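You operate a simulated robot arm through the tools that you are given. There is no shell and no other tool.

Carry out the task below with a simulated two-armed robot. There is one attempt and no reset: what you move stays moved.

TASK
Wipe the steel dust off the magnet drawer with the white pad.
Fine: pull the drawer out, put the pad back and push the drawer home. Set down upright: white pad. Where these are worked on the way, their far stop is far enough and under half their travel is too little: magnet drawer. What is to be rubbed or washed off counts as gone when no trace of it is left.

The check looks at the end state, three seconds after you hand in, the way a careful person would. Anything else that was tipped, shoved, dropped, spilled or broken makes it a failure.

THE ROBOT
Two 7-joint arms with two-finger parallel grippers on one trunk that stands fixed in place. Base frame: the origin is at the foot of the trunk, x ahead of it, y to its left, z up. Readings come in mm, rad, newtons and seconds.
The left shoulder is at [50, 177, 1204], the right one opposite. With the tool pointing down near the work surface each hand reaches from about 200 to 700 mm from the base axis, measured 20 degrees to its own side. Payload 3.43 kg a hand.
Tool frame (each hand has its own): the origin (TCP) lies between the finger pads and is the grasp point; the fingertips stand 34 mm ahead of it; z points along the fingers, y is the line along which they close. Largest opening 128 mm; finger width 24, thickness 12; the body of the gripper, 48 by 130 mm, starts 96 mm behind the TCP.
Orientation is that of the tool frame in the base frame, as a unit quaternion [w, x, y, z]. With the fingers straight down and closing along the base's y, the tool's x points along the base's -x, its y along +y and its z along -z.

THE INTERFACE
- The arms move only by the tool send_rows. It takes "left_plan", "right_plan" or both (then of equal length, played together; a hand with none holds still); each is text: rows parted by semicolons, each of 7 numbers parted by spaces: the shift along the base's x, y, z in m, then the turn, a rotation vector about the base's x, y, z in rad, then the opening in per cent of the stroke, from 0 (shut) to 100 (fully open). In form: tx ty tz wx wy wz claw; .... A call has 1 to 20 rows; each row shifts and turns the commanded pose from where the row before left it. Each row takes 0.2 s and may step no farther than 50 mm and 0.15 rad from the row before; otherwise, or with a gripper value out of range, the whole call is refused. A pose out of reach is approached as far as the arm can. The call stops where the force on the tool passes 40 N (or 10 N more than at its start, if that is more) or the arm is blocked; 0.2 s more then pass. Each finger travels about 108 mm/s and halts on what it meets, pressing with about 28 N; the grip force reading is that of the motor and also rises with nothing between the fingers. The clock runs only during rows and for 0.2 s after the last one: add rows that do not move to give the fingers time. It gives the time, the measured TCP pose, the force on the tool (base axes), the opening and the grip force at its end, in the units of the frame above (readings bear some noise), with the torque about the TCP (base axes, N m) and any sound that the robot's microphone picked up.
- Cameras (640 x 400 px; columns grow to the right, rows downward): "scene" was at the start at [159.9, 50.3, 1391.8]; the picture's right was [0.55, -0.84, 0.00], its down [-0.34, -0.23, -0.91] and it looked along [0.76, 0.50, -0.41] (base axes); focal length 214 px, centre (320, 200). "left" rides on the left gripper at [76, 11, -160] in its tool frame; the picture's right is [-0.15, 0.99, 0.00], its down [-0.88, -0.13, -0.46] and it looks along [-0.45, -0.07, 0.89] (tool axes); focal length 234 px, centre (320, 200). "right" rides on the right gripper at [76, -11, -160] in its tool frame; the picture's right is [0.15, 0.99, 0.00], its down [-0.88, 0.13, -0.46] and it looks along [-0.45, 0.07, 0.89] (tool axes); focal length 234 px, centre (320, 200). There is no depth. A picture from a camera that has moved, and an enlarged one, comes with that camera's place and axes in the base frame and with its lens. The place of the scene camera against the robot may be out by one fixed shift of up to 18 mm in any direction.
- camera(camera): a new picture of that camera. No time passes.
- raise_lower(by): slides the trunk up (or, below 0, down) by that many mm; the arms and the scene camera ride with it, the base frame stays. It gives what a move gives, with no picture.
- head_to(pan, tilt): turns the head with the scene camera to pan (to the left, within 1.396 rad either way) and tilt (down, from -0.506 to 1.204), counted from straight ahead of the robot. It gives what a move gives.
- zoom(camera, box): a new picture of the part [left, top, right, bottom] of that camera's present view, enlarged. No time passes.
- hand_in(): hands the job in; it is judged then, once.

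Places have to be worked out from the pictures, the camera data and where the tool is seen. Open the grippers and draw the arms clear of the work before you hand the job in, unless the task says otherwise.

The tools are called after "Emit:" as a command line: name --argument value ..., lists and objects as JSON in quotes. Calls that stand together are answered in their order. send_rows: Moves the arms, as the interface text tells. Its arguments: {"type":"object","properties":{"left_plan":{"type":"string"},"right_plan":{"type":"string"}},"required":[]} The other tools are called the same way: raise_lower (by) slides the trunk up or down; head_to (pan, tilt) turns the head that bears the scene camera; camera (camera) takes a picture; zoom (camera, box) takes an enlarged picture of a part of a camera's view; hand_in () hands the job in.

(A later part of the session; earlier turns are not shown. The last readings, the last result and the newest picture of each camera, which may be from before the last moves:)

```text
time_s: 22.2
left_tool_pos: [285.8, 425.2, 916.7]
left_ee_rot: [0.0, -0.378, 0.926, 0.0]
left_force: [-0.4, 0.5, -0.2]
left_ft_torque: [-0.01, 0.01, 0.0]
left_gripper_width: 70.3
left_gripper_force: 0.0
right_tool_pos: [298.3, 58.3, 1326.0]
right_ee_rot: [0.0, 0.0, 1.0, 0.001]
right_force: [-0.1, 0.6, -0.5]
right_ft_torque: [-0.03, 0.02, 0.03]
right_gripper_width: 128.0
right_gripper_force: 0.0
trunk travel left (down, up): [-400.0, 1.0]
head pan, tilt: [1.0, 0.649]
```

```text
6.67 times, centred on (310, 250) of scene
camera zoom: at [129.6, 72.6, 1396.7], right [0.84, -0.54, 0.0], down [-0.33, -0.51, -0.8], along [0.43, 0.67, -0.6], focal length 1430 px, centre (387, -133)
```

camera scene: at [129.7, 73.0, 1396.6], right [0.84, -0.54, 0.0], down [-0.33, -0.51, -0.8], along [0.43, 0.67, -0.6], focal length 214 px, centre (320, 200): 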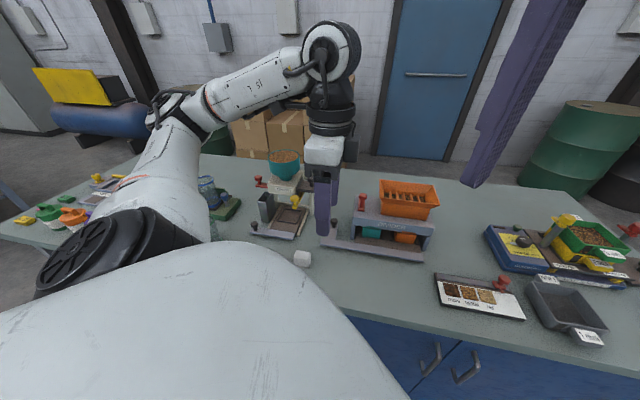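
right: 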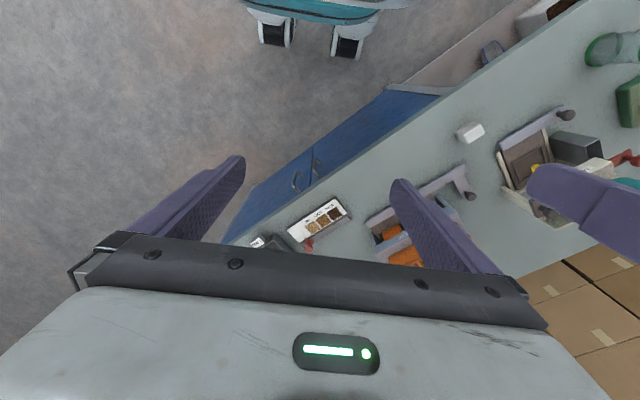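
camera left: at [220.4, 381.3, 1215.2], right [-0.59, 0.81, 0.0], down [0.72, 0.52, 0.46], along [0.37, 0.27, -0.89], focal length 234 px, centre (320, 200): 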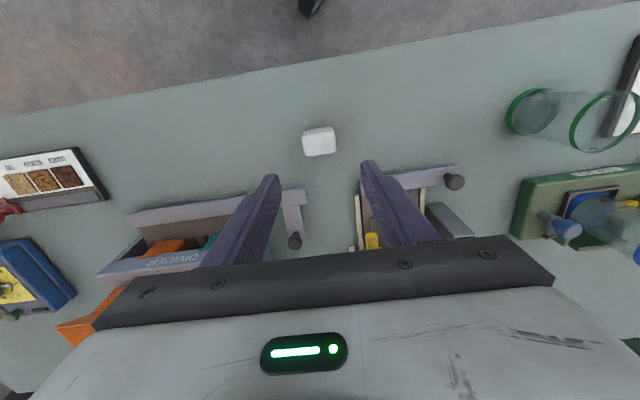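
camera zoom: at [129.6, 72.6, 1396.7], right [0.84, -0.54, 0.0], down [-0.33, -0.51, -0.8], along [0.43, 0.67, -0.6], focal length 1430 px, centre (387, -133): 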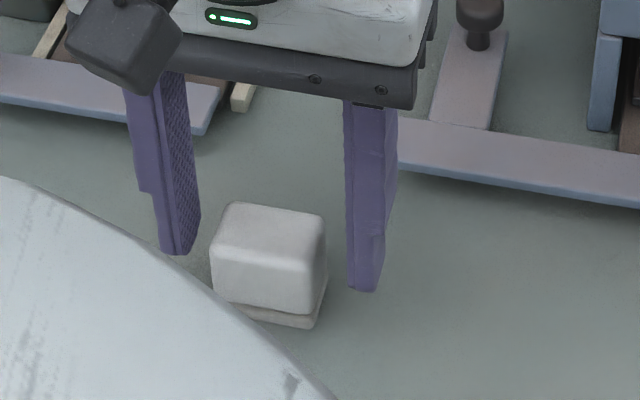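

The pad centre is about 4 mm toward −x of the TCP. I'll correct that and close on it.

Emit:
send_rows --left_plan "-0.004 -0.001 0 0 0 0 55; 0 0 0 0 0 0 55; 0 0 0 0 0 0 42; 0 0 0 0 0 0 36; 0 0 0 0 0 0 25; 0 0 0 0 0 0 25; 0 0 0 0 0 0 25"

Emit:
zoom --camera "left" --box '[240, 110, 400, 260]'

Emit:
zoom --camera "scene" --box '[270, 220, 350, 280]'

```text
time_s: 23.8
left_tool_pos: [282.3, 423.7, 917.3]
left_ee_rot: [0.0, -0.378, 0.926, 0.0]
left_force: [0.4, 0.4, 0.0]
left_ft_torque: [0.0, -0.01, -0.03]
left_gripper_width: 44.0
left_gripper_force: 28.0
right_tool_pos: [299.7, 59.7, 1326.6]
right_ee_rot: [0.0, 0.0, 1.0, 0.002]
right_force: [0.2, -0.4, 0.5]
right_ft_torque: [-0.04, -0.04, 0.0]
right_gripper_width: 128.0
right_gripper_force: 0.0
trunk travel left (down, up): [-400.0, 1.0]
head pan, tilt: [1.0, 0.649]
```

```text
2.67 times, centred on (320, 185) of left
camera zoom: at [219.6, 380.0, 1076.7], right [-0.59, 0.81, 0.0], down [0.72, 0.52, 0.46], along [0.37, 0.27, -0.89], focal length 624 px, centre (320, 240)
```

zoom: 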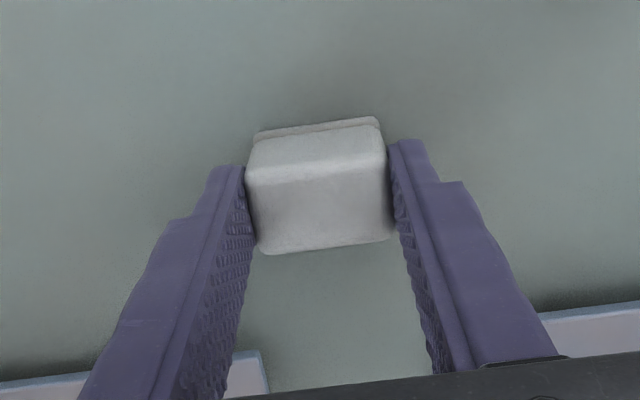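

```text
6.67 times, centred on (310, 250) of scene
camera zoom: at [129.6, 72.6, 1396.6], right [0.84, -0.54, 0.0], down [-0.33, -0.51, -0.8], along [0.43, 0.67, -0.6], focal length 1430 px, centre (387, -133)
```

zoom: 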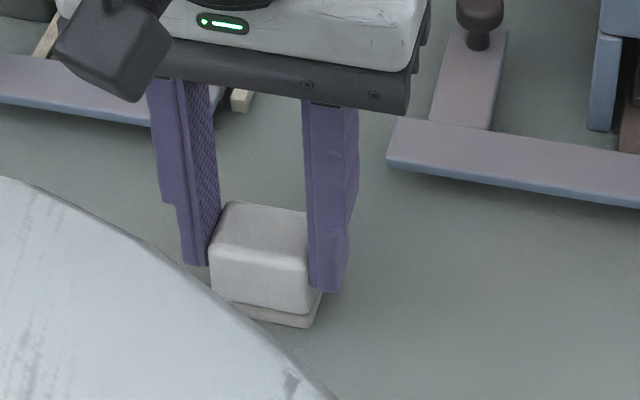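

The pad is held at 44 mm. I'll lift it and carry it above the dust patch.

Emit:
send_rows --left_plan "0 0 0.015 0 0 0 25; 0 0 0.035 0 0 0 25; 0 0 0.035 0 0 0 25; 0 0 0.035 0 0 0 25; 0 0 0.035 0 0 0 25; 0 0 0.04 0 0 0 25; 0.0205 0.021 0 0 0 0 25; 0.0205 0.021 0 0 0 0 25; 0.0205 0.021 0 0 0 0 25; 0.0205 0.021 0 0 0 0 25; 0.0205 0.021 0 0 0 0 25; 0.0197 0.02 0 0 0 0 25; 0 0 0 0 0 0 25"

Emit:
camera --camera "left"

Emit:
zoom --camera "scene" --box '[250, 120, 370, 230]'

```text
time_s: 26.6
left_tool_pos: [402.9, 547.9, 1112.1]
left_ee_rot: [0.0, -0.379, 0.926, 0.0]
left_force: [0.0, 0.2, -0.5]
left_ft_torque: [0.01, 0.0, -0.04]
left_gripper_width: 43.6
left_gripper_force: 28.1
right_tool_pos: [298.6, 59.5, 1326.7]
right_ee_rot: [0.0, 0.0, 1.0, 0.001]
right_force: [-0.3, -1.0, -0.3]
right_ft_torque: [0.01, -0.07, 0.01]
right_gripper_width: 128.1
right_gripper_force: 0.0
trunk travel left (down, up): [-400.0, 1.0]
head pan, tilt: [1.0, 0.649]
```

```text
taken
camera left: at [340.6, 504.8, 1271.9], right [-0.59, 0.81, 0.0], down [0.72, 0.52, 0.46], along [0.37, 0.27, -0.89], focal length 234 px, centre (320, 200)
```

left: 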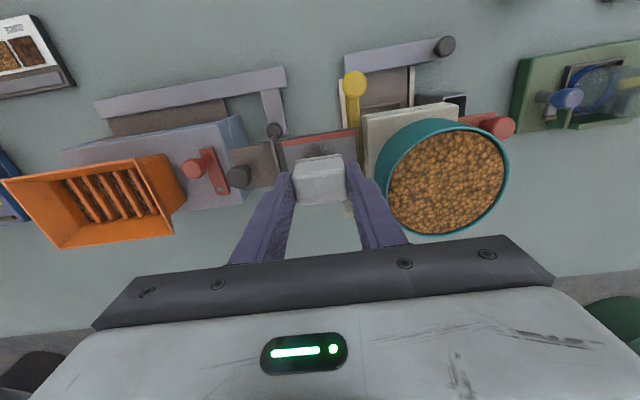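

```text
3.64 times, centred on (310, 175) of scene
camera zoom: at [129.4, 72.7, 1396.7], right [0.84, -0.54, 0.0], down [-0.33, -0.51, -0.8], along [0.43, 0.67, -0.6], focal length 780 px, centre (356, 291)
```

zoom: 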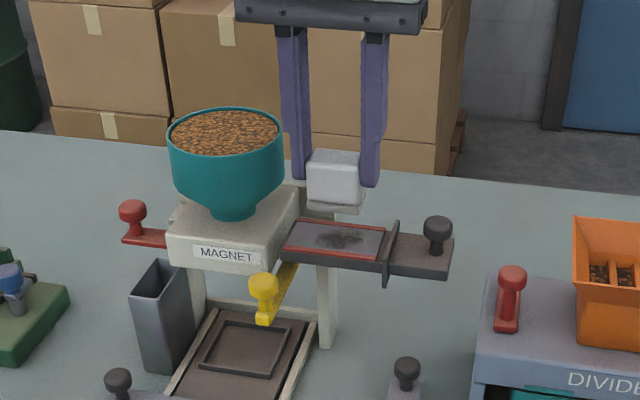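

The pad is above the dust, within about 2 mm of the magnet's mid-line. I expect contact near TCP z≈1066, so I'll descend to just above it.

Emit:
send_rows --left_plan "0.001 0.001 -0.015 0 0 0 25; 0 0 -0.015 0 0 0 25; 0 0 -0.007 0 0 0 25; 0 0 0 0 0 0 25"

Emit:
zoom --camera "scene" --box '[270, 140, 350, 210]'

Emit:
zoom --camera "left" --box '[220, 60, 440, 260]'

```text
time_s: 27.6
left_tool_pos: [403.4, 548.4, 1080.6]
left_ee_rot: [0.005, -0.378, 0.926, 0.001]
left_force: [0.4, 4.9, 27.6]
left_ft_torque: [0.14, 0.12, -0.06]
left_gripper_width: 44.4
left_gripper_force: 28.1
right_tool_pos: [296.6, 57.8, 1326.5]
right_ee_rot: [0.001, 0.001, 1.0, 0.002]
right_force: [0.1, -0.3, 0.5]
right_ft_torque: [0.0, -0.01, 0.0]
right_gripper_width: 128.2
right_gripper_force: 0.1
trunk travel left (down, up): [-400.0, 1.0]
head pan, tilt: [1.0, 0.649]
```

```text
5.71 times, centred on (310, 175) of scene
camera zoom: at [127.5, 70.6, 1397.4], right [0.84, -0.54, 0.0], down [-0.33, -0.51, -0.8], along [0.43, 0.67, -0.6], focal length 1226 px, centre (377, 343)
```

zoom: 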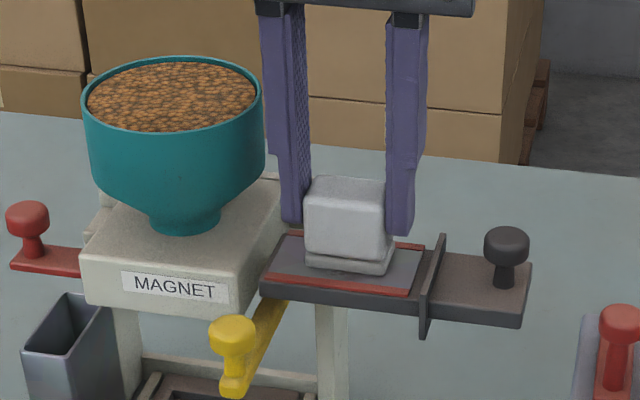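

```text
2.00 times, centred on (330, 160) of left
camera zoom: at [340.3, 503.9, 1238.6], right [-0.59, 0.81, 0.0], down [0.72, 0.52, 0.47], along [0.38, 0.27, -0.89], focal length 468 px, centre (300, 280)
```

zoom: 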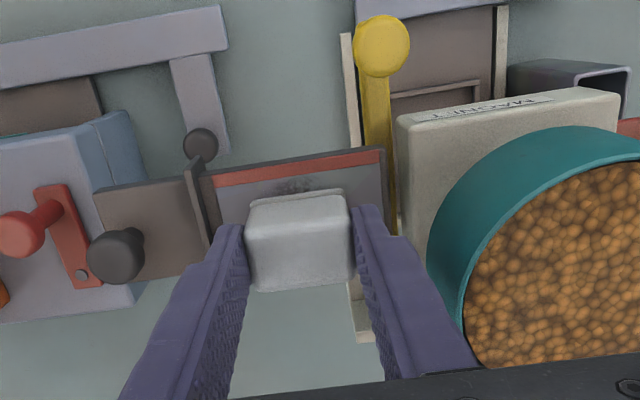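

Contact came earlier than I expected: TCP z≈1081 with 27 N, so the surface is at about z 1033. The pad is about 2.5 mm too far back. I'll ease the pressure slightly and wipe short strokes along the depth direction, which the drawer can't follow.

Emit:
send_rows --left_plan "-0.0014 -0.0014 0.001 0 0 0 25; -0.0014 -0.0014 0 0 0 0 25; -0.0014 -0.0014 0 0 0 0 25; -0.0014 -0.0014 0 0 0 0 25; 0.0014 0.0014 0 0 0 0 25; 0.0014 0.0014 0 0 0 0 25; 0.0014 0.0014 0 0 0 0 25; 0.0014 0.0014 0 0 0 0 25; -0.0014 -0.0014 0 0 0 0 25; -0.0014 -0.0014 0 0 0 0 25; 0 0 0 0 0 0 25"

Emit:
zoom --camera "left" --box '[220, 60, 440, 260]'

Emit:
zoom --camera "scene" --box '[270, 140, 350, 210]'

```text
time_s: 30.0
left_tool_pos: [401.4, 546.5, 1078.4]
left_ee_rot: [0.003, -0.379, 0.925, 0.001]
left_force: [2.8, 3.2, 24.2]
left_ft_torque: [0.13, -0.06, 0.0]
left_gripper_width: 44.1
left_gripper_force: 27.7
right_tool_pos: [298.7, 58.4, 1326.6]
right_ee_rot: [0.001, 0.0, 1.0, 0.002]
right_force: [-0.5, -0.1, 0.7]
right_ft_torque: [0.0, 0.01, -0.01]
right_gripper_width: 127.8
right_gripper_force: 0.0
trunk travel left (down, up): [-400.0, 1.0]
head pan, tilt: [1.0, 0.649]
```

```text
2.00 times, centred on (330, 160) of left
camera zoom: at [338.5, 502.0, 1237.2], right [-0.59, 0.81, 0.0], down [0.72, 0.52, 0.46], along [0.37, 0.27, -0.89], focal length 468 px, centre (300, 280)
```

zoom: 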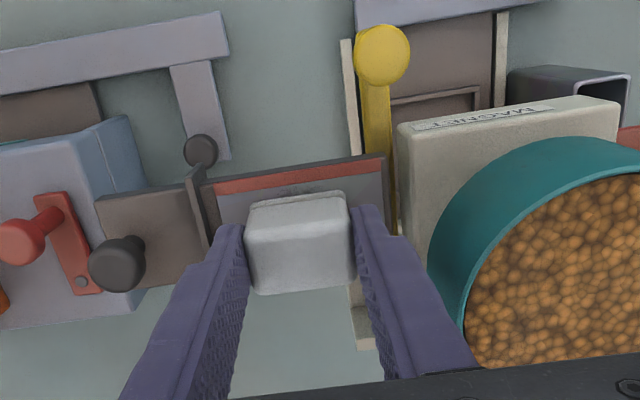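

```text
5.71 times, centred on (310, 175) of scene
camera zoom: at [128.5, 70.8, 1397.0], right [0.84, -0.54, 0.0], down [-0.33, -0.51, -0.8], along [0.43, 0.67, -0.6], focal length 1226 px, centre (377, 343)
```

zoom: 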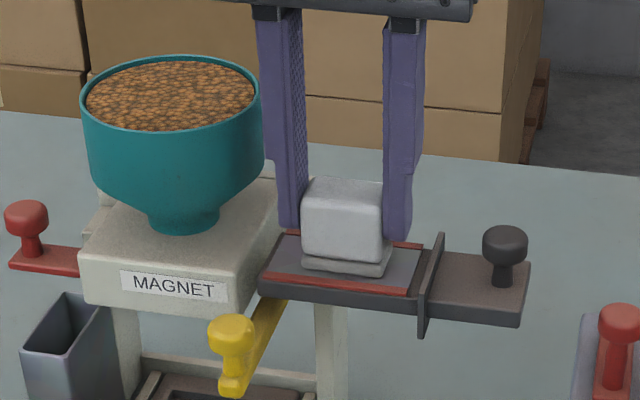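

It's contacting properly at 24 N. I'll continue with wider depth strokes, then lift slightly, shift 6 mm outward and repeat.

Emit:
send_rows --left_plan "-0.0018 -0.0018 0 0 0 0 25; -0.0018 -0.0018 0 0 0 0 25; 0.0018 0.0018 0 0 0 0 25; 0.0018 0.0018 0 0 0 0 25; 0.0018 0.0018 0 0 0 0 25; 0.0018 0.0018 0 0 0 0 25; -0.0018 -0.0018 0 0 0 0 25; -0.0018 -0.0018 0 0 0 0 25; 0 0 0.010 0 0 0 25; 0.0042 -0.0042 0 0 0 0 25; 0 0 -0.010 0 0 0 25; -0.0018 -0.0018 0 0 0 0 25; -0.0018 -0.0018 0 0 0 0 25; 0.0018 0.0018 0 0 0 0 25; 0.0018 0.0018 0 0 0 0 25; 0.0018 0.0018 0 0 0 0 25; 0.0018 0.0018 0 0 0 0 25; -0.0018 -0.0018 0 0 0 0 25; -0.0018 -0.0018 0 0 0 0 25; 0 0 0 0 0 0 25"

Emit:
zoom --camera "left" --box '[220, 60, 440, 260]'

```text
time_s: 34.2
left_tool_pos: [405.9, 541.6, 1077.3]
left_ee_rot: [0.003, -0.379, 0.925, 0.001]
left_force: [3.9, 4.8, 16.4]
left_ft_torque: [0.21, -0.14, 0.01]
left_gripper_width: 44.2
left_gripper_force: 27.8
right_tool_pos: [298.7, 58.6, 1327.3]
right_ee_rot: [0.001, 0.0, 1.0, 0.0]
right_force: [-0.6, 0.0, 0.0]
right_ft_torque: [-0.01, -0.01, 0.01]
right_gripper_width: 127.8
right_gripper_force: 0.1
trunk travel left (down, up): [-400.0, 1.0]
head pan, tilt: [1.0, 0.649]
```

```text
2.00 times, centred on (330, 160) of left
camera zoom: at [343.2, 498.5, 1237.0], right [-0.59, 0.81, 0.0], down [0.72, 0.52, 0.46], along [0.37, 0.27, -0.89], focal length 468 px, centre (300, 280)
```

zoom: 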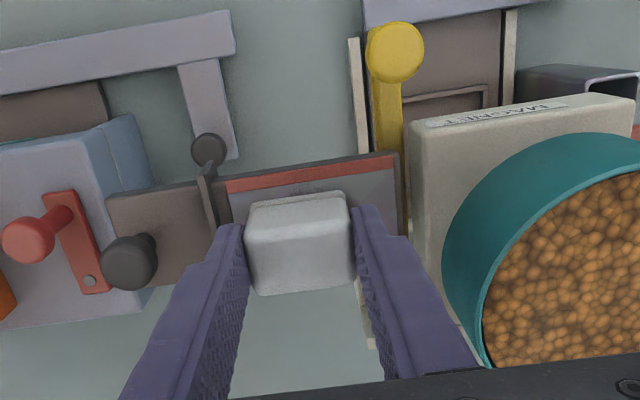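

I'll lift and inspect what's left of the dust.

Emit:
send_rows --left_plan "0 0 0.02 0 0 0 25; 0 0 0.03 0 0 0 25; 0.035 -0.035 0.005 0 0 0 25; 0.035 -0.035 0 0 0 0 25; 0 0 0 0 0 0 25"

Emit:
zoom --camera "left" --box '[300, 80, 480, 220]'

Emit:
zoom --camera "scene" --box '[280, 160, 340, 200]'

```text
time_s: 35.4
left_tool_pos: [477.0, 474.0, 1132.0]
left_ee_rot: [0.001, -0.379, 0.926, -0.001]
left_force: [-0.6, -1.0, -1.0]
left_ft_torque: [0.01, 0.01, 0.03]
left_gripper_width: 44.2
left_gripper_force: 27.8
right_tool_pos: [297.5, 60.5, 1327.1]
right_ee_rot: [0.0, 0.0, 1.0, 0.001]
right_force: [-0.4, -0.3, -0.3]
right_ft_torque: [-0.02, 0.0, 0.01]
right_gripper_width: 128.0
right_gripper_force: 0.1
trunk travel left (down, up): [-400.0, 1.0]
head pan, tilt: [1.0, 0.649]
```

```text
2.86 times, centred on (390, 150) of left
camera zoom: at [414.9, 430.2, 1291.5], right [-0.59, 0.81, 0.0], down [0.72, 0.53, 0.46], along [0.37, 0.27, -0.89], focal length 669 px, centre (120, 343)
```

zoom: 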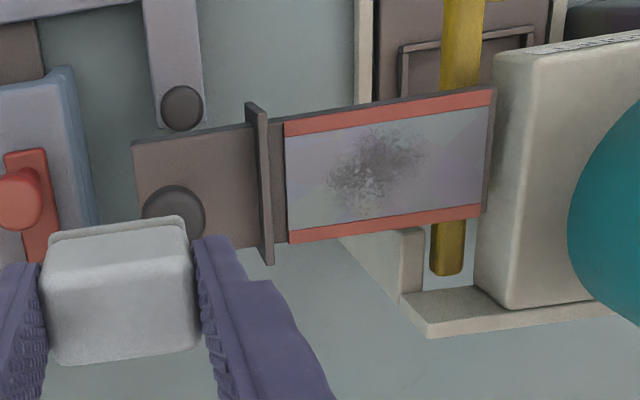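

```text
10.00 times, centred on (310, 180) of scene
camera zoom: at [129.4, 73.0, 1396.6], right [0.84, -0.54, 0.0], down [-0.33, -0.51, -0.8], along [0.43, 0.67, -0.6], focal length 2145 px, centre (420, 400)
```

zoom: 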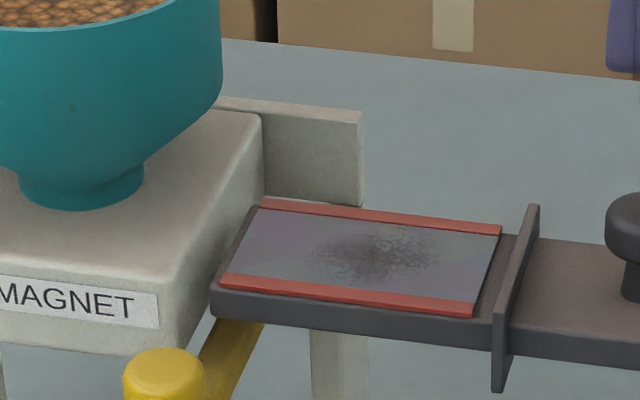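

The dust has thinned but remains, so wiping is gradual. The magnet face is about 38 × 75 mm between raised rails, with the dust centred near (403, 545). I'll return and do many full-width depth strokes.

Emit:
send_rows --left_plan "-0.037 0.0355 0 0 0 0 25; -0.037 0.0355 0 0 0 0 25; 0 0 -0.025 0 0 0 25; 0 0 -0.022 0 0 0 25; 0 0 -0.006 0 0 0 25; 0 0 -0.003 0 0 0 25; -0.0024 -0.0024 -0.001 0 0 0 25; 0.0049 0.0049 0 0 0 0 25; -0.0049 -0.0049 0 0 0 0 25; 0.0049 0.0049 0 0 0 0 25; -0.0049 -0.0049 0 0 0 0 25; 0.0049 0.0049 0 0 0 0 25; -0.0049 -0.0049 0 0 0 0 25; 0.0049 0.0049 0 0 0 0 25; -0.0049 -0.0049 0 0 0 0 25; 0.0049 0.0049 0 0 0 0 25; -0.0049 -0.0049 0 0 0 0 25; 0.0049 0.0049 0 0 0 0 25; -0.0024 -0.0024 0 0 0 0 25; 0 0 0 0 0 0 25"

Emit:
zoom --camera "left" --box '[220, 60, 440, 260]'

Emit:
zoom --camera "scene" --box '[280, 150, 340, 200]'

```text
refused: row 1 steps farther than a row can; nothing moved
```

```text
2.00 times, centred on (330, 160) of left
camera zoom: at [414.9, 430.2, 1291.5], right [-0.59, 0.81, 0.0], down [0.72, 0.53, 0.46], along [0.37, 0.27, -0.89], focal length 468 px, centre (300, 280)
```

zoom: 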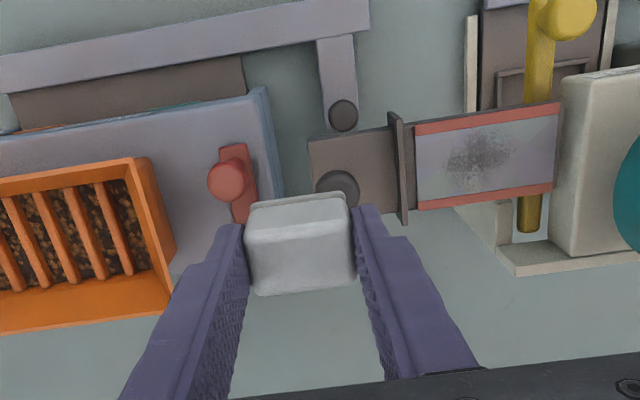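

```text
8.00 times, centred on (310, 175) of scene
camera zoom: at [129.4, 73.0, 1396.6], right [0.84, -0.54, 0.0], down [-0.33, -0.51, -0.8], along [0.43, 0.67, -0.6], focal length 1716 px, centre (400, 400)
```

zoom: 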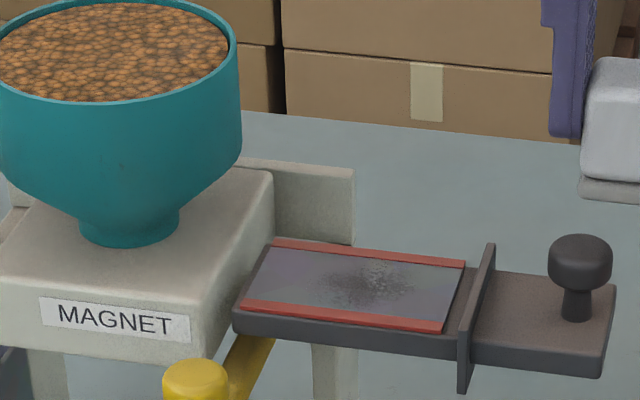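

The first step was just over the 50 mm limit. I'll resend with smaller steps.

Emit:
send_rows --left_plan "-0.0247 0.0237 0 0 0 0 25; -0.0247 0.0237 0 0 0 0 25; -0.0247 0.0236 -0.01 0 0 0 25; 0 0 -0.022 0 0 0 25; 0 0 -0.016 0 0 0 25; 0 0 -0.006 0 0 0 25; -0.0024 -0.0024 -0.003 0 0 0 25; 0.0049 0.0049 0 0 0 0 25; -0.0049 -0.0049 0 0 0 0 25; 0.0049 0.0049 0 0 0 0 25; -0.0049 -0.0049 0 0 0 0 25; 0.0049 0.0049 0 0 0 0 25; -0.0049 -0.0049 0 0 0 0 25; 0.0049 0.0049 0 0 0 0 25; -0.0049 -0.0049 0 0 0 0 25; 0.0049 0.0049 0 0 0 0 25; -0.0049 -0.0049 0 0 0 0 25; 0.0049 0.0049 0 0 0 0 25; -0.0024 -0.0024 0 0 0 0 25; 0 0 0 0 0 0 25"

Emit:
zoom --camera "left" --box '[220, 60, 440, 260]'

Emit:
zoom --camera "scene" --box '[280, 150, 340, 200]'

```text
time_s: 39.6
left_tool_pos: [400.8, 542.3, 1075.4]
left_ee_rot: [0.002, -0.379, 0.925, 0.001]
left_force: [1.8, 0.2, 21.2]
left_ft_torque: [-0.01, -0.07, -0.01]
left_gripper_width: 44.0
left_gripper_force: 27.7
right_tool_pos: [297.3, 58.8, 1326.1]
right_ee_rot: [0.001, 0.0, 1.0, 0.002]
right_force: [-0.2, -0.7, -1.6]
right_ft_torque: [0.02, -0.02, 0.02]
right_gripper_width: 128.0
right_gripper_force: 0.3
trunk travel left (down, up): [-400.0, 1.0]
head pan, tilt: [1.0, 0.649]
```

```text
2.00 times, centred on (330, 160) of left
camera zoom: at [338.2, 498.6, 1235.5], right [-0.59, 0.81, 0.0], down [0.72, 0.52, 0.46], along [0.37, 0.27, -0.89], focal length 468 px, centre (300, 280)
```

zoom: 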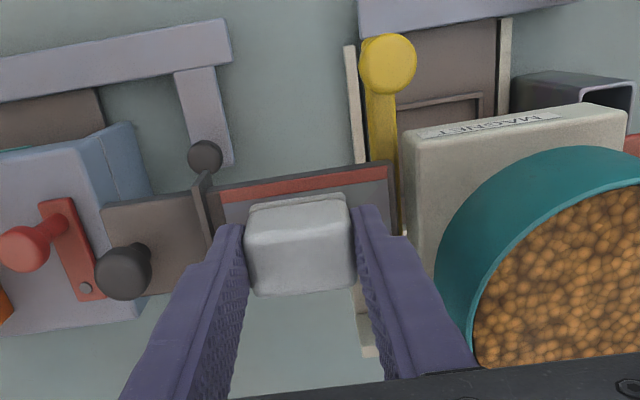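

```text
8.00 times, centred on (310, 175) of scene
camera zoom: at [128.3, 70.6, 1396.9], right [0.84, -0.54, 0.0], down [-0.33, -0.51, -0.8], along [0.43, 0.67, -0.6], focal length 1716 px, centre (400, 400)
```

zoom: 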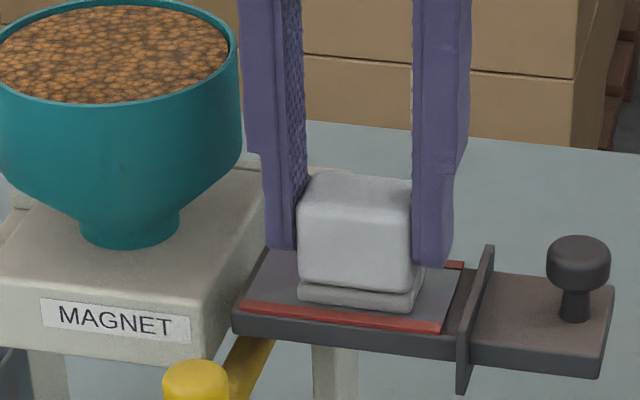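

Now it's seated between the rails at 21 N. I'll continue with another set of strokes, including small shifts along the drawer.

Emit:
send_rows --left_plan "-0.0024 -0.0024 0 0 0 0 25; 0.0049 0.0049 0 0 0 0 25; -0.0049 -0.0049 0 0 0 0 25; 0.0049 0.0049 0 0 0 0 25; -0.0014 -0.0084 0 0 0 0 25; 0.0049 0.0049 0 0 0 0 25; -0.0049 -0.0049 0 0 0 0 25; 0.0049 0.0049 0 0 0 0 25; -0.0049 -0.0049 0 0 0 0 25; 0.0049 0.0049 0 0 0 0 25; -0.0105 0.0007 0 0 0 0 25; 0.0049 0.0049 0 0 0 0 25; -0.0049 -0.0049 0 0 0 0 25; 0.0049 0.0049 0 0 0 0 25; -0.0049 -0.0049 0 0 0 0 25; 0.0049 0.0049 0 0 0 0 25; -0.0049 -0.0049 0 0 0 0 25; 0.0049 0.0049 0 0 0 0 25; -0.0003 -0.0051 0 0 0 0 25; 0 0 0 0 0 0 25"

Emit:
zoom --camera "scene" --box '[280, 150, 340, 200]'

```text
time_s: 43.8
left_tool_pos: [400.6, 542.8, 1075.1]
left_ee_rot: [0.001, -0.379, 0.926, 0.001]
left_force: [-0.2, 2.0, 17.1]
left_ft_torque: [0.1, 0.03, 0.05]
left_gripper_width: 44.0
left_gripper_force: 27.9
right_tool_pos: [298.0, 58.3, 1326.3]
right_ee_rot: [0.0, 0.0, 1.0, 0.001]
right_force: [-0.1, 0.4, 0.4]
right_ft_torque: [0.01, 0.03, 0.0]
right_gripper_width: 127.7
right_gripper_force: 0.0
trunk travel left (down, up): [-400.0, 1.0]
head pan, tilt: [1.0, 0.649]
```

```text
8.00 times, centred on (310, 175) of scene
camera zoom: at [128.4, 71.4, 1396.9], right [0.84, -0.54, 0.0], down [-0.33, -0.51, -0.8], along [0.43, 0.67, -0.6], focal length 1716 px, centre (400, 400)
```

zoom: 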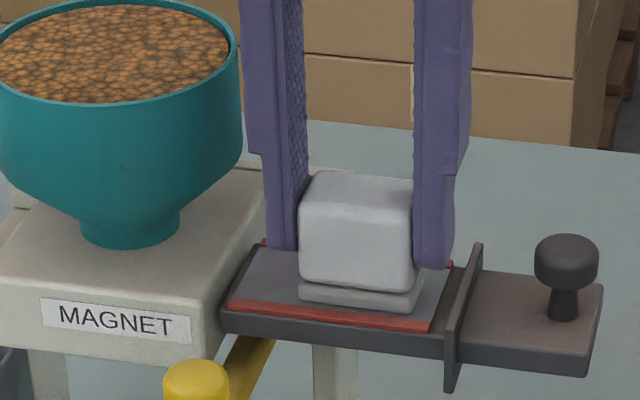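

The drawer was dragged in a few mm by the shift, which is fine. I'll lift and inspect.

Emit:
send_rows --left_plan "0 0 0.02 0 0 0 25; 0 0 0.03 0 0 0 25; 0.034 -0.034 0.005 0 0 0 25; 0.034 -0.034 0 0 0 0 25; 0 0 0 0 0 0 25"

Emit:
zoom --camera "left" --box '[300, 80, 480, 220]'

Emit:
zoom --camera "scene" --box '[280, 160, 340, 200]'

```text
time_s: 45.0
left_tool_pos: [469.9, 474.2, 1128.3]
left_ee_rot: [-0.001, -0.379, 0.925, 0.0]
left_force: [0.3, 0.1, -0.4]
left_ft_torque: [0.03, 0.02, 0.01]
left_gripper_width: 44.0
left_gripper_force: 28.3
right_tool_pos: [298.7, 60.3, 1327.6]
right_ee_rot: [0.0, 0.001, 1.0, 0.002]
right_force: [0.2, 0.0, 0.9]
right_ft_torque: [-0.04, 0.0, 0.01]
right_gripper_width: 128.0
right_gripper_force: 0.0
trunk travel left (down, up): [-400.0, 1.0]
head pan, tilt: [1.0, 0.649]
```

```text
2.86 times, centred on (390, 150) of left
camera zoom: at [407.9, 430.8, 1288.1], right [-0.59, 0.81, 0.0], down [0.72, 0.52, 0.46], along [0.37, 0.27, -0.89], focal length 669 px, centre (120, 343)
```

zoom: 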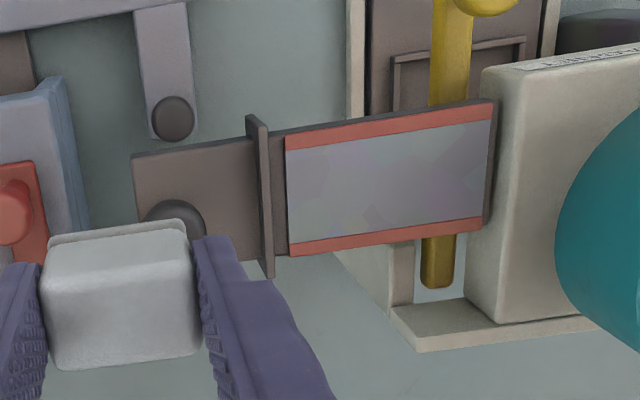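

```text
10.00 times, centred on (310, 180) of scene
camera zoom: at [129.4, 73.1, 1396.6], right [0.84, -0.54, 0.0], down [-0.33, -0.51, -0.8], along [0.43, 0.67, -0.6], focal length 2145 px, centre (420, 400)
```

zoom: 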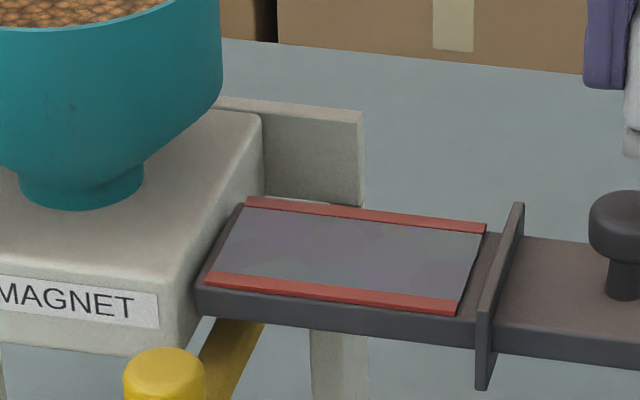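

The face looks clean. I'll zoom in tighter to make sure no trace is left.

Emit:
zoom --camera "left" --box '[370, 100, 450, 160]'

Emit:
zoom --camera "scene" --box '[296, 172, 332, 196]'

```text
6.67 times, centred on (410, 130) of left
camera zoom: at [407.9, 430.8, 1288.1], right [-0.59, 0.81, 0.0], down [0.72, 0.52, 0.46], along [0.37, 0.27, -0.89], focal length 1561 px, centre (-280, 667)
```

zoom: 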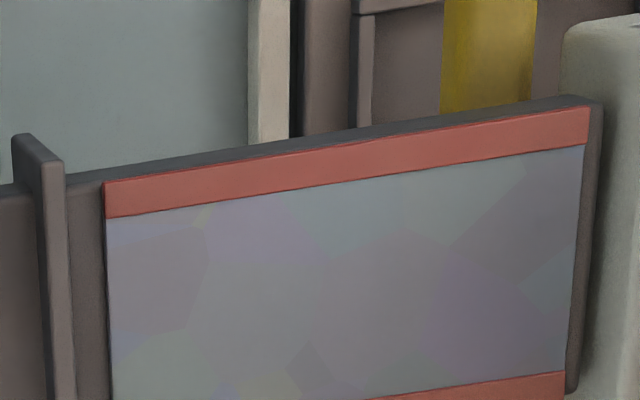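

```text
16.00 times, centred on (314, 184) of scene
camera zoom: at [129.4, 73.1, 1396.6], right [0.84, -0.54, 0.0], down [-0.33, -0.51, -0.8], along [0.43, 0.67, -0.6], focal length 3432 px, centre (416, 456)
```

zoom: 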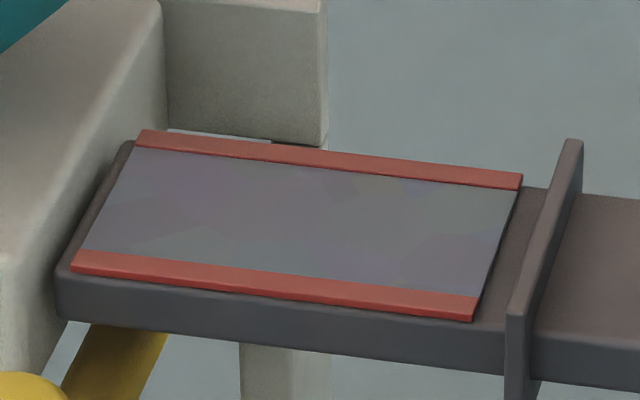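

There's no trace left. Now I'll carry the pad back over its original spot at (282, 424) and lower it near the bench.

Emit:
send_rows --left_plan "-0.0375 -0.0101 0 0 0 0 25; -0.0375 -0.0101 0 0 0 0 25; -0.0375 -0.0101 0 0 0 0 25; -0.0375 -0.0101 0 0 0 0 25; -0.0375 -0.0101 0 0 0 0 25; 0 0 -0.038 0 0 0 25; 0 0 -0.038 0 0 0 25; 0 0 -0.038 0 0 0 25; 0 0 -0.038 0 0 0 25; 0 0 -0.032 0 0 0 25; 0 0 -0.014 0 0 0 25; 0 0 0 0 0 0 25"

Emit:
zoom --camera "scene" --box '[270, 220, 350, 280]'

Emit:
zoom --camera "left" --box '[240, 110, 400, 260]'

```text
time_s: 47.6
left_tool_pos: [281.6, 424.5, 931.3]
left_ee_rot: [0.001, -0.379, 0.925, 0.0]
left_force: [1.1, -0.2, -1.4]
left_ft_torque: [0.0, 0.0, 0.0]
left_gripper_width: 44.1
left_gripper_force: 27.8
right_tool_pos: [299.0, 59.3, 1326.7]
right_ee_rot: [0.0, 0.0, 1.0, 0.0]
right_force: [0.0, 0.0, -0.1]
right_ft_torque: [0.01, 0.04, -0.02]
right_gripper_width: 128.1
right_gripper_force: 0.2
trunk travel left (down, up): [-400.0, 1.0]
head pan, tilt: [1.0, 0.649]
```

```text
6.67 times, centred on (310, 250) of scene
camera zoom: at [129.6, 72.7, 1396.6], right [0.84, -0.54, 0.0], down [-0.33, -0.51, -0.8], along [0.43, 0.67, -0.6], focal length 1430 px, centre (387, -133)
```

zoom: 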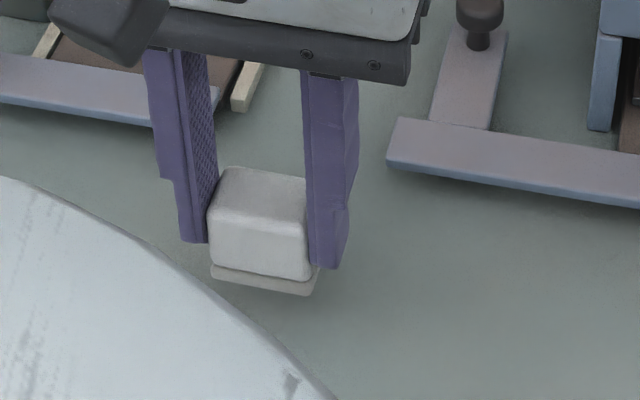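

```text
2.67 times, centred on (320, 185) of left
camera zoom: at [220.4, 381.0, 1090.2], right [-0.59, 0.81, 0.0], down [0.72, 0.52, 0.46], along [0.37, 0.27, -0.89], focal length 624 px, centre (320, 240)
```

zoom: 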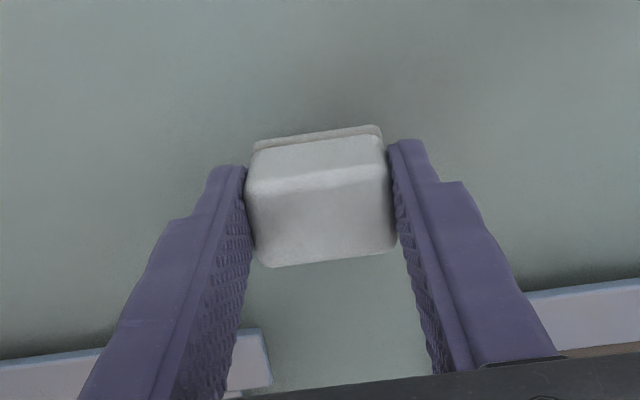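

The pad slipped up a few mm in the fingers, so it should touch at about TCP z 912. I'll lower gently.

Emit:
send_rows --left_plan "0.0005 -0.0006 -0.008 0 0 0 25; 0 0 -0.006 0 0 0 25; 0 0 -0.002 0 0 0 25; 0 0 0 0 0 0 25"

Emit:
zoom --camera "scene" --box '[280, 230, 340, 275]'

```text
time_s: 48.6
left_tool_pos: [281.0, 422.8, 913.6]
left_ee_rot: [0.0, -0.378, 0.926, 0.0]
left_force: [0.1, 0.7, -0.1]
left_ft_torque: [-0.02, 0.01, -0.01]
left_gripper_width: 43.6
left_gripper_force: 28.0
right_tool_pos: [298.9, 60.4, 1325.6]
right_ee_rot: [0.001, 0.0, 1.0, 0.0]
right_force: [0.3, -0.2, 0.7]
right_ft_torque: [0.01, -0.02, 0.01]
right_gripper_width: 127.9
right_gripper_force: 0.1
trunk travel left (down, up): [-400.0, 1.0]
head pan, tilt: [1.0, 0.649]
```

```text
8.89 times, centred on (310, 252) of scene
camera zoom: at [129.6, 72.7, 1396.6], right [0.84, -0.54, 0.0], down [-0.33, -0.51, -0.8], along [0.43, 0.67, -0.6], focal length 1906 px, centre (409, -267)
```

zoom: 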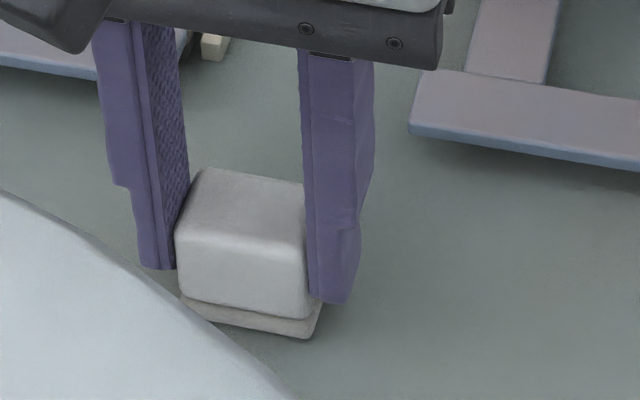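

No contact yet at z 913.6, so I'll take small further steps.

Emit:
send_rows --left_plan "0.0008 0.0007 -0.001 0 0 0 25; 0 0 -0.001 0 0 0 25; 0 0 -0.001 0 0 0 25; 0 0 0 0 0 0 25"

```text
time_s: 49.6
left_tool_pos: [283.1, 424.5, 912.5]
left_ee_rot: [-0.001, -0.379, 0.926, 0.0]
left_force: [0.2, -0.8, 0.1]
left_ft_torque: [0.01, -0.02, 0.01]
left_gripper_width: 44.3
left_gripper_force: 27.9
right_tool_pos: [297.8, 60.0, 1326.8]
right_ee_rot: [0.0, 0.001, 1.0, 0.001]
right_force: [0.4, 0.7, -0.3]
right_ft_torque: [0.0, 0.01, 0.01]
right_gripper_width: 128.1
right_gripper_force: 0.0
trunk travel left (down, up): [-400.0, 1.0]
head pan, tilt: [1.0, 0.649]
```

Emit:
send_rows --left_plan "0 0 -0.0015 0 0 0 25; 0 0 -0.0015 0 0 0 25; 0 0 0 0 0 0 25"

Emit:
zoom --camera "left" --box '[240, 110, 400, 260]'

```text
time_s: 50.4
left_tool_pos: [283.4, 424.6, 911.9]
left_ee_rot: [0.003, -0.379, 0.926, 0.002]
left_force: [-2.7, 0.1, 25.8]
left_ft_torque: [-0.03, 0.2, 0.03]
left_gripper_width: 44.1
left_gripper_force: 27.8
right_tool_pos: [297.7, 57.7, 1327.7]
right_ee_rot: [0.001, 0.0, 1.0, 0.002]
right_force: [0.2, -1.3, 0.5]
right_ft_torque: [0.0, -0.03, 0.01]
right_gripper_width: 128.2
right_gripper_force: 0.1
trunk travel left (down, up): [-400.0, 1.0]
head pan, tilt: [1.0, 0.649]
```

```text
2.67 times, centred on (320, 185) of left
camera zoom: at [220.7, 379.5, 1070.8], right [-0.59, 0.81, 0.0], down [0.72, 0.52, 0.46], along [0.37, 0.27, -0.89], focal length 624 px, centre (320, 240)
```

zoom: 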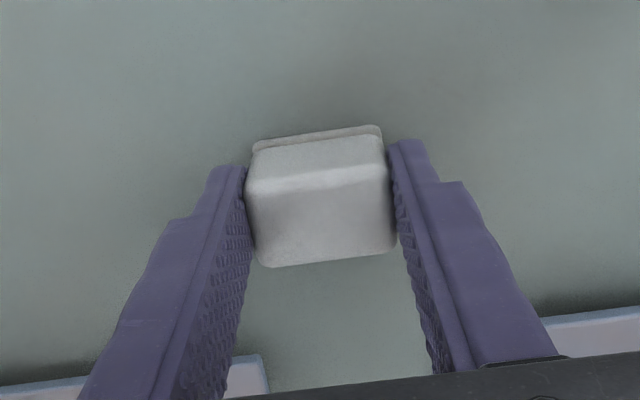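

Contact at 26 N. I'll ease off a bit, open and lift clear.

Emit:
send_rows --left_plan "0 0 0.001 0 0 0 25; 0 0 0.0005 0 0 0 33; 0 0 0 0 0 0 38; 0 0 0 0 0 0 45; 0 0 0 0 0 0 55; 0 0 0 0 0 0 55; 0 0 0.02 0 0 0 55; 0 0 0.03 0 0 0 55; 0 0 0.03 0 0 0 55; 0 0 0 0 0 0 55"

Emit:
zoom --camera "left" --box '[240, 80, 400, 230]'

Emit:
zoom --camera "scene" --box '[280, 230, 340, 275]'

```text
time_s: 52.6
left_tool_pos: [281.0, 424.0, 990.9]
left_ee_rot: [0.0, -0.377, 0.926, 0.0]
left_force: [0.0, 0.3, -0.3]
left_ft_torque: [-0.02, -0.01, -0.03]
left_gripper_width: 70.4
left_gripper_force: 0.0
right_tool_pos: [298.5, 60.0, 1326.4]
right_ee_rot: [-0.001, 0.0, 1.0, 0.001]
right_force: [0.8, 0.0, 0.2]
right_ft_torque: [0.02, 0.04, 0.01]
right_gripper_width: 128.0
right_gripper_force: 0.0
trunk travel left (down, up): [-400.0, 1.0]
head pan, tilt: [1.0, 0.649]
```

```text
2.67 times, centred on (320, 155) of left
camera zoom: at [219.7, 380.3, 1150.7], right [-0.59, 0.81, 0.0], down [0.72, 0.52, 0.46], along [0.37, 0.27, -0.89], focal length 624 px, centre (320, 320)
```

zoom: 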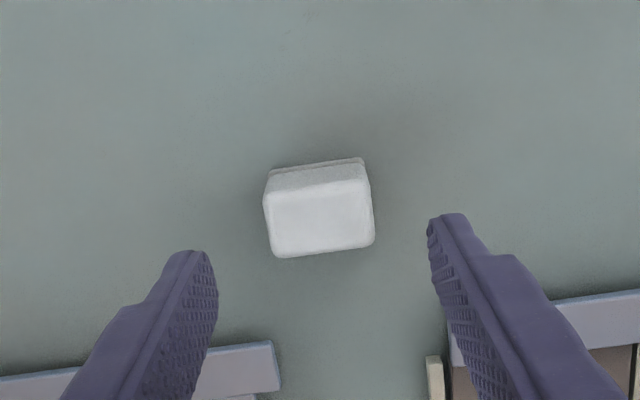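

```text
8.89 times, centred on (310, 252) of scene
camera zoom: at [129.7, 72.8, 1396.6], right [0.84, -0.54, 0.0], down [-0.33, -0.51, -0.8], along [0.43, 0.67, -0.6], focal length 1906 px, centre (409, -267)
```

zoom: 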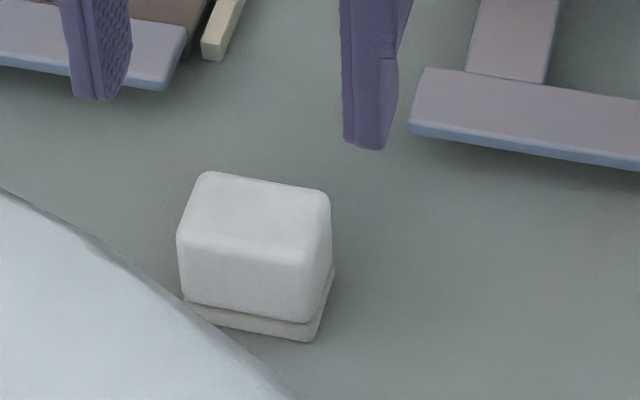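

The pad stands upright in its original place. Now I'll rise and go above the drawer knob, near (459, 493), to push it home.

Emit:
send_rows --left_plan "0 0 0.04 0 0 0 55; 0 0 0.04 0 0 0 50; 0 0 0.04 0 0 0 40; 0.036 0.0134 0 0 0 0 36; 0.036 0.0134 0 0 0 0 36; 0.036 0.0134 0 0 0 0 36; 0.036 0.0134 0 0 0 0 36; 0.036 0.0134 0 0 0 0 36; 0 0 0 0 0 0 36"

Emit:
zoom --camera "left" --box '[220, 60, 440, 260]'

Emit:
zoom --camera "scene" --box '[270, 140, 370, 220]'

```text
time_s: 54.6
left_tool_pos: [464.1, 492.9, 1111.5]
left_ee_rot: [0.001, -0.378, 0.926, 0.0]
left_force: [-0.4, 0.1, 0.3]
left_ft_torque: [-0.01, -0.01, 0.03]
left_gripper_width: 46.0
left_gripper_force: 0.1
right_tool_pos: [297.1, 60.6, 1326.9]
right_ee_rot: [0.001, 0.0, 1.0, 0.001]
right_force: [-0.1, -0.1, -0.4]
right_ft_torque: [0.02, -0.03, 0.03]
right_gripper_width: 127.8
right_gripper_force: 0.0
trunk travel left (down, up): [-400.0, 1.0]
head pan, tilt: [1.0, 0.649]
```

```text
2.00 times, centred on (330, 160) of left
camera zoom: at [401.8, 448.3, 1271.0], right [-0.59, 0.81, 0.0], down [0.72, 0.52, 0.46], along [0.37, 0.27, -0.89], focal length 468 px, centre (300, 280)
```

zoom: 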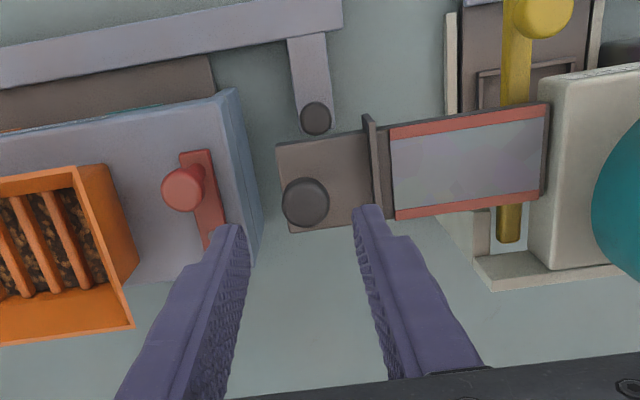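

```text
5.00 times, centred on (320, 180) of scene
camera zoom: at [129.0, 72.6, 1396.7], right [0.84, -0.54, 0.0], down [-0.33, -0.51, -0.8], along [0.43, 0.67, -0.6], focal length 1072 px, centre (320, 300)
```

zoom: 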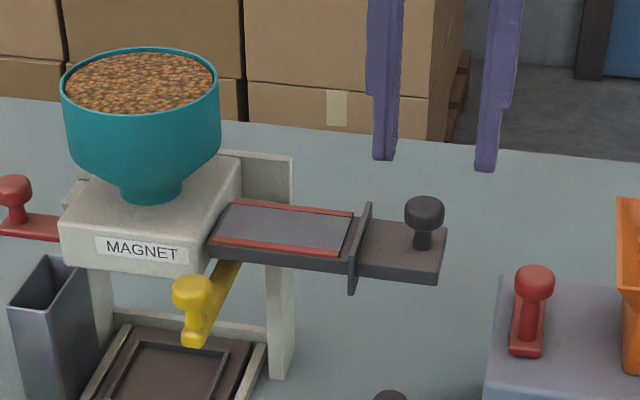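

The knob is at about (458.6, 492.6). I'll align and descend to the same grasp height as before (1056).

Emit:
send_rows --left_plan "-0.003 -0.003 0 0 0 0 33; 0 0 -0.018 0 0 0 33; 0 0 -0.018 0 0 0 33; 0 0 -0.01 0 0 0 33; 0 0 0 0 0 0 33"

Emit:
zoom --camera "left" --box '[220, 60, 440, 260]'

Emit:
zoom --camera "scene" --box '[280, 140, 360, 210]'

```text
time_s: 55.8
left_tool_pos: [460.9, 489.7, 1064.2]
left_ee_rot: [0.0, -0.378, 0.926, 0.001]
left_force: [-0.6, 0.1, -0.2]
left_ft_torque: [0.0, 0.02, -0.01]
left_gripper_width: 42.4
left_gripper_force: 0.0
right_tool_pos: [299.2, 59.4, 1326.4]
right_ee_rot: [-0.001, -0.001, 1.0, 0.001]
right_force: [-0.1, 1.1, 0.5]
right_ft_torque: [0.01, -0.02, 0.0]
right_gripper_width: 128.0
right_gripper_force: 0.0
trunk travel left (down, up): [-400.0, 1.0]
head pan, tilt: [1.0, 0.649]
```

```text
2.00 times, centred on (330, 160) of left
camera zoom: at [398.5, 446.0, 1223.7], right [-0.59, 0.81, 0.0], down [0.72, 0.52, 0.46], along [0.37, 0.27, -0.89], focal length 468 px, centre (300, 280)
```

zoom: 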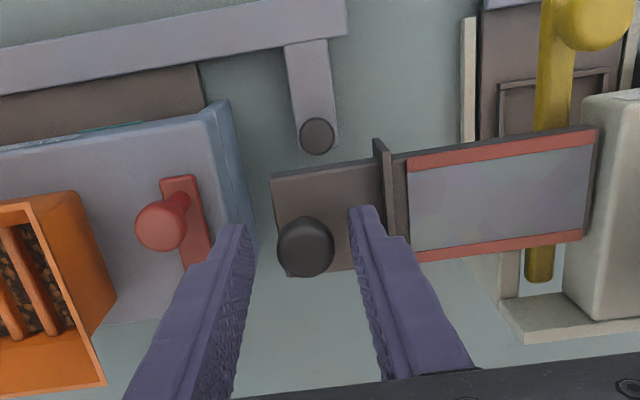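

```text
5.71 times, centred on (320, 175) of scene
camera zoom: at [129.5, 72.6, 1396.7], right [0.84, -0.54, 0.0], down [-0.33, -0.51, -0.8], along [0.43, 0.67, -0.6], focal length 1226 px, centre (320, 343)
```

zoom: 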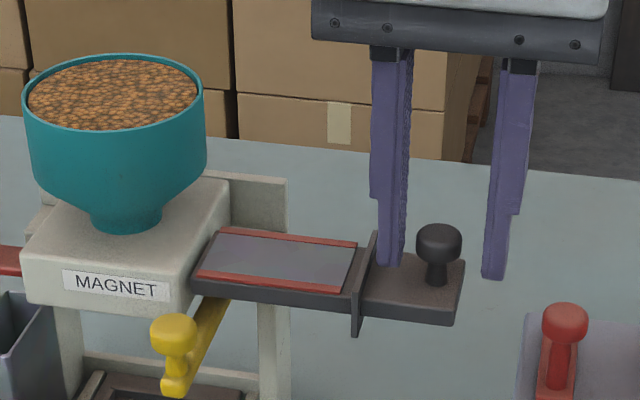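

Aligned, with the inner finger between the knob and faceplate. I'll descend the last 8 mm and close.

Emit:
send_rows --left_plan "0.001 0.001 -0.005 0 0 0 33; 0 0 -0.003 0 0 0 33; 0 0 0 0 0 0 33; 0 0 0 0 0 0 20; 0 0 0 0 0 0 10; 0 0 0 0 0 0 5; 0 0 0 0 0 0 5"

```text
time_s: 57.4
left_tool_pos: [461.5, 489.3, 1055.6]
left_ee_rot: [0.0, -0.379, 0.925, 0.001]
left_force: [0.4, 0.8, -1.3]
left_ft_torque: [0.07, -0.07, -0.01]
left_gripper_width: 23.2
left_gripper_force: 45.1
right_tool_pos: [299.7, 60.1, 1326.5]
right_ee_rot: [0.0, 0.0, 1.0, 0.0]
right_force: [-1.0, 0.3, -1.3]
right_ft_torque: [0.0, 0.01, 0.06]
right_gripper_width: 127.9
right_gripper_force: 0.0
trunk travel left (down, up): [-400.0, 1.0]
head pan, tilt: [1.0, 0.649]
```

The knob is gripped again at 23.2 mm. I'll push the drawer in along −d, most of the way.

Emit:
send_rows --left_plan "-0.007 0.0071 0 0 0 0 5; -0.007 0.0071 0 0 0 0 5; -0.007 0.0071 0 0 0 0 5; -0.007 0.0071 0 0 0 0 5; -0.007 0.0071 0 0 0 0 5; -0.007 0.0071 0 0 0 0 5; -0.007 0.0071 0 0 0 0 5; -0.007 0.0071 0 0 0 0 5; -0.0035 0.00355 0 0 0 0 5; 0 0 0 0 0 0 5"

Emit:
zoom --camera "left" --box '[220, 60, 440, 260]'

```text
time_s: 59.6
left_tool_pos: [400.5, 549.6, 1057.4]
left_ee_rot: [0.001, -0.379, 0.926, 0.001]
left_force: [1.3, -1.0, 6.1]
left_ft_torque: [0.17, -0.25, -0.04]
left_gripper_width: 23.4
left_gripper_force: 44.7
right_tool_pos: [298.7, 59.0, 1326.3]
right_ee_rot: [0.0, 0.0, 1.0, 0.001]
right_force: [0.4, -0.4, -0.9]
right_ft_torque: [-0.04, 0.02, -0.01]
right_gripper_width: 127.9
right_gripper_force: 0.1
trunk travel left (down, up): [-400.0, 1.0]
head pan, tilt: [1.0, 0.649]
```

```text
2.00 times, centred on (330, 160) of left
camera zoom: at [339.3, 506.0, 1216.2], right [-0.59, 0.81, 0.0], down [0.72, 0.52, 0.46], along [0.37, 0.27, -0.89], focal length 468 px, centre (300, 280)
```

zoom: 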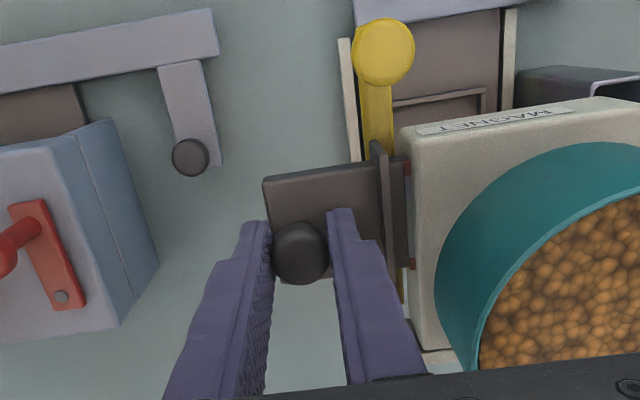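

About 10 mm remain before the faceplate meets the body. I'll continue in small steps until it stops.

Emit:
send_rows --left_plan "-0.0021 0.0021 0 0 0 0 5; -0.0021 0.0021 0 0 0 0 5; -0.0021 0.0021 0 0 0 0 5; 0 0 0 0 0 0 5"

Emit:
zoom --camera "left" --box '[270, 90, 430, 210]'

```text
time_s: 60.6
left_tool_pos: [395.8, 555.7, 1055.7]
left_ee_rot: [0.0, -0.378, 0.926, 0.0]
left_force: [3.2, -3.0, 2.7]
left_ft_torque: [0.25, -0.29, -0.06]
left_gripper_width: 23.4
left_gripper_force: 45.3
right_tool_pos: [299.1, 58.5, 1326.0]
right_ee_rot: [0.001, 0.0, 1.0, 0.002]
right_force: [-0.4, -0.1, 0.0]
right_ft_torque: [-0.01, 0.02, 0.03]
right_gripper_width: 127.9
right_gripper_force: 0.0
trunk travel left (down, up): [-400.0, 1.0]
head pan, tilt: [1.0, 0.649]
```

```text
3.33 times, centred on (350, 150) of left
camera zoom: at [333.8, 511.9, 1216.2], right [-0.59, 0.81, 0.0], down [0.72, 0.52, 0.46], along [0.37, 0.27, -0.89], focal length 781 px, centre (220, 367)
```

zoom: 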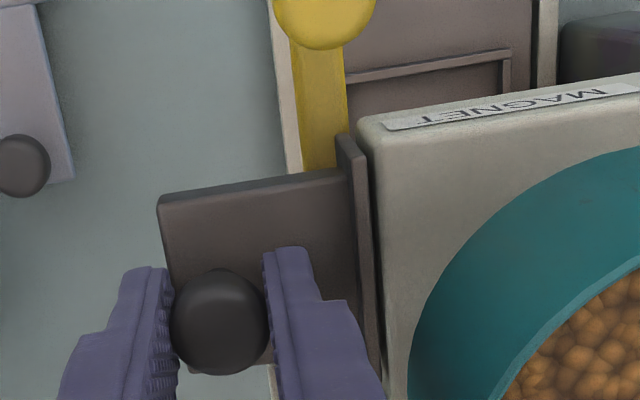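

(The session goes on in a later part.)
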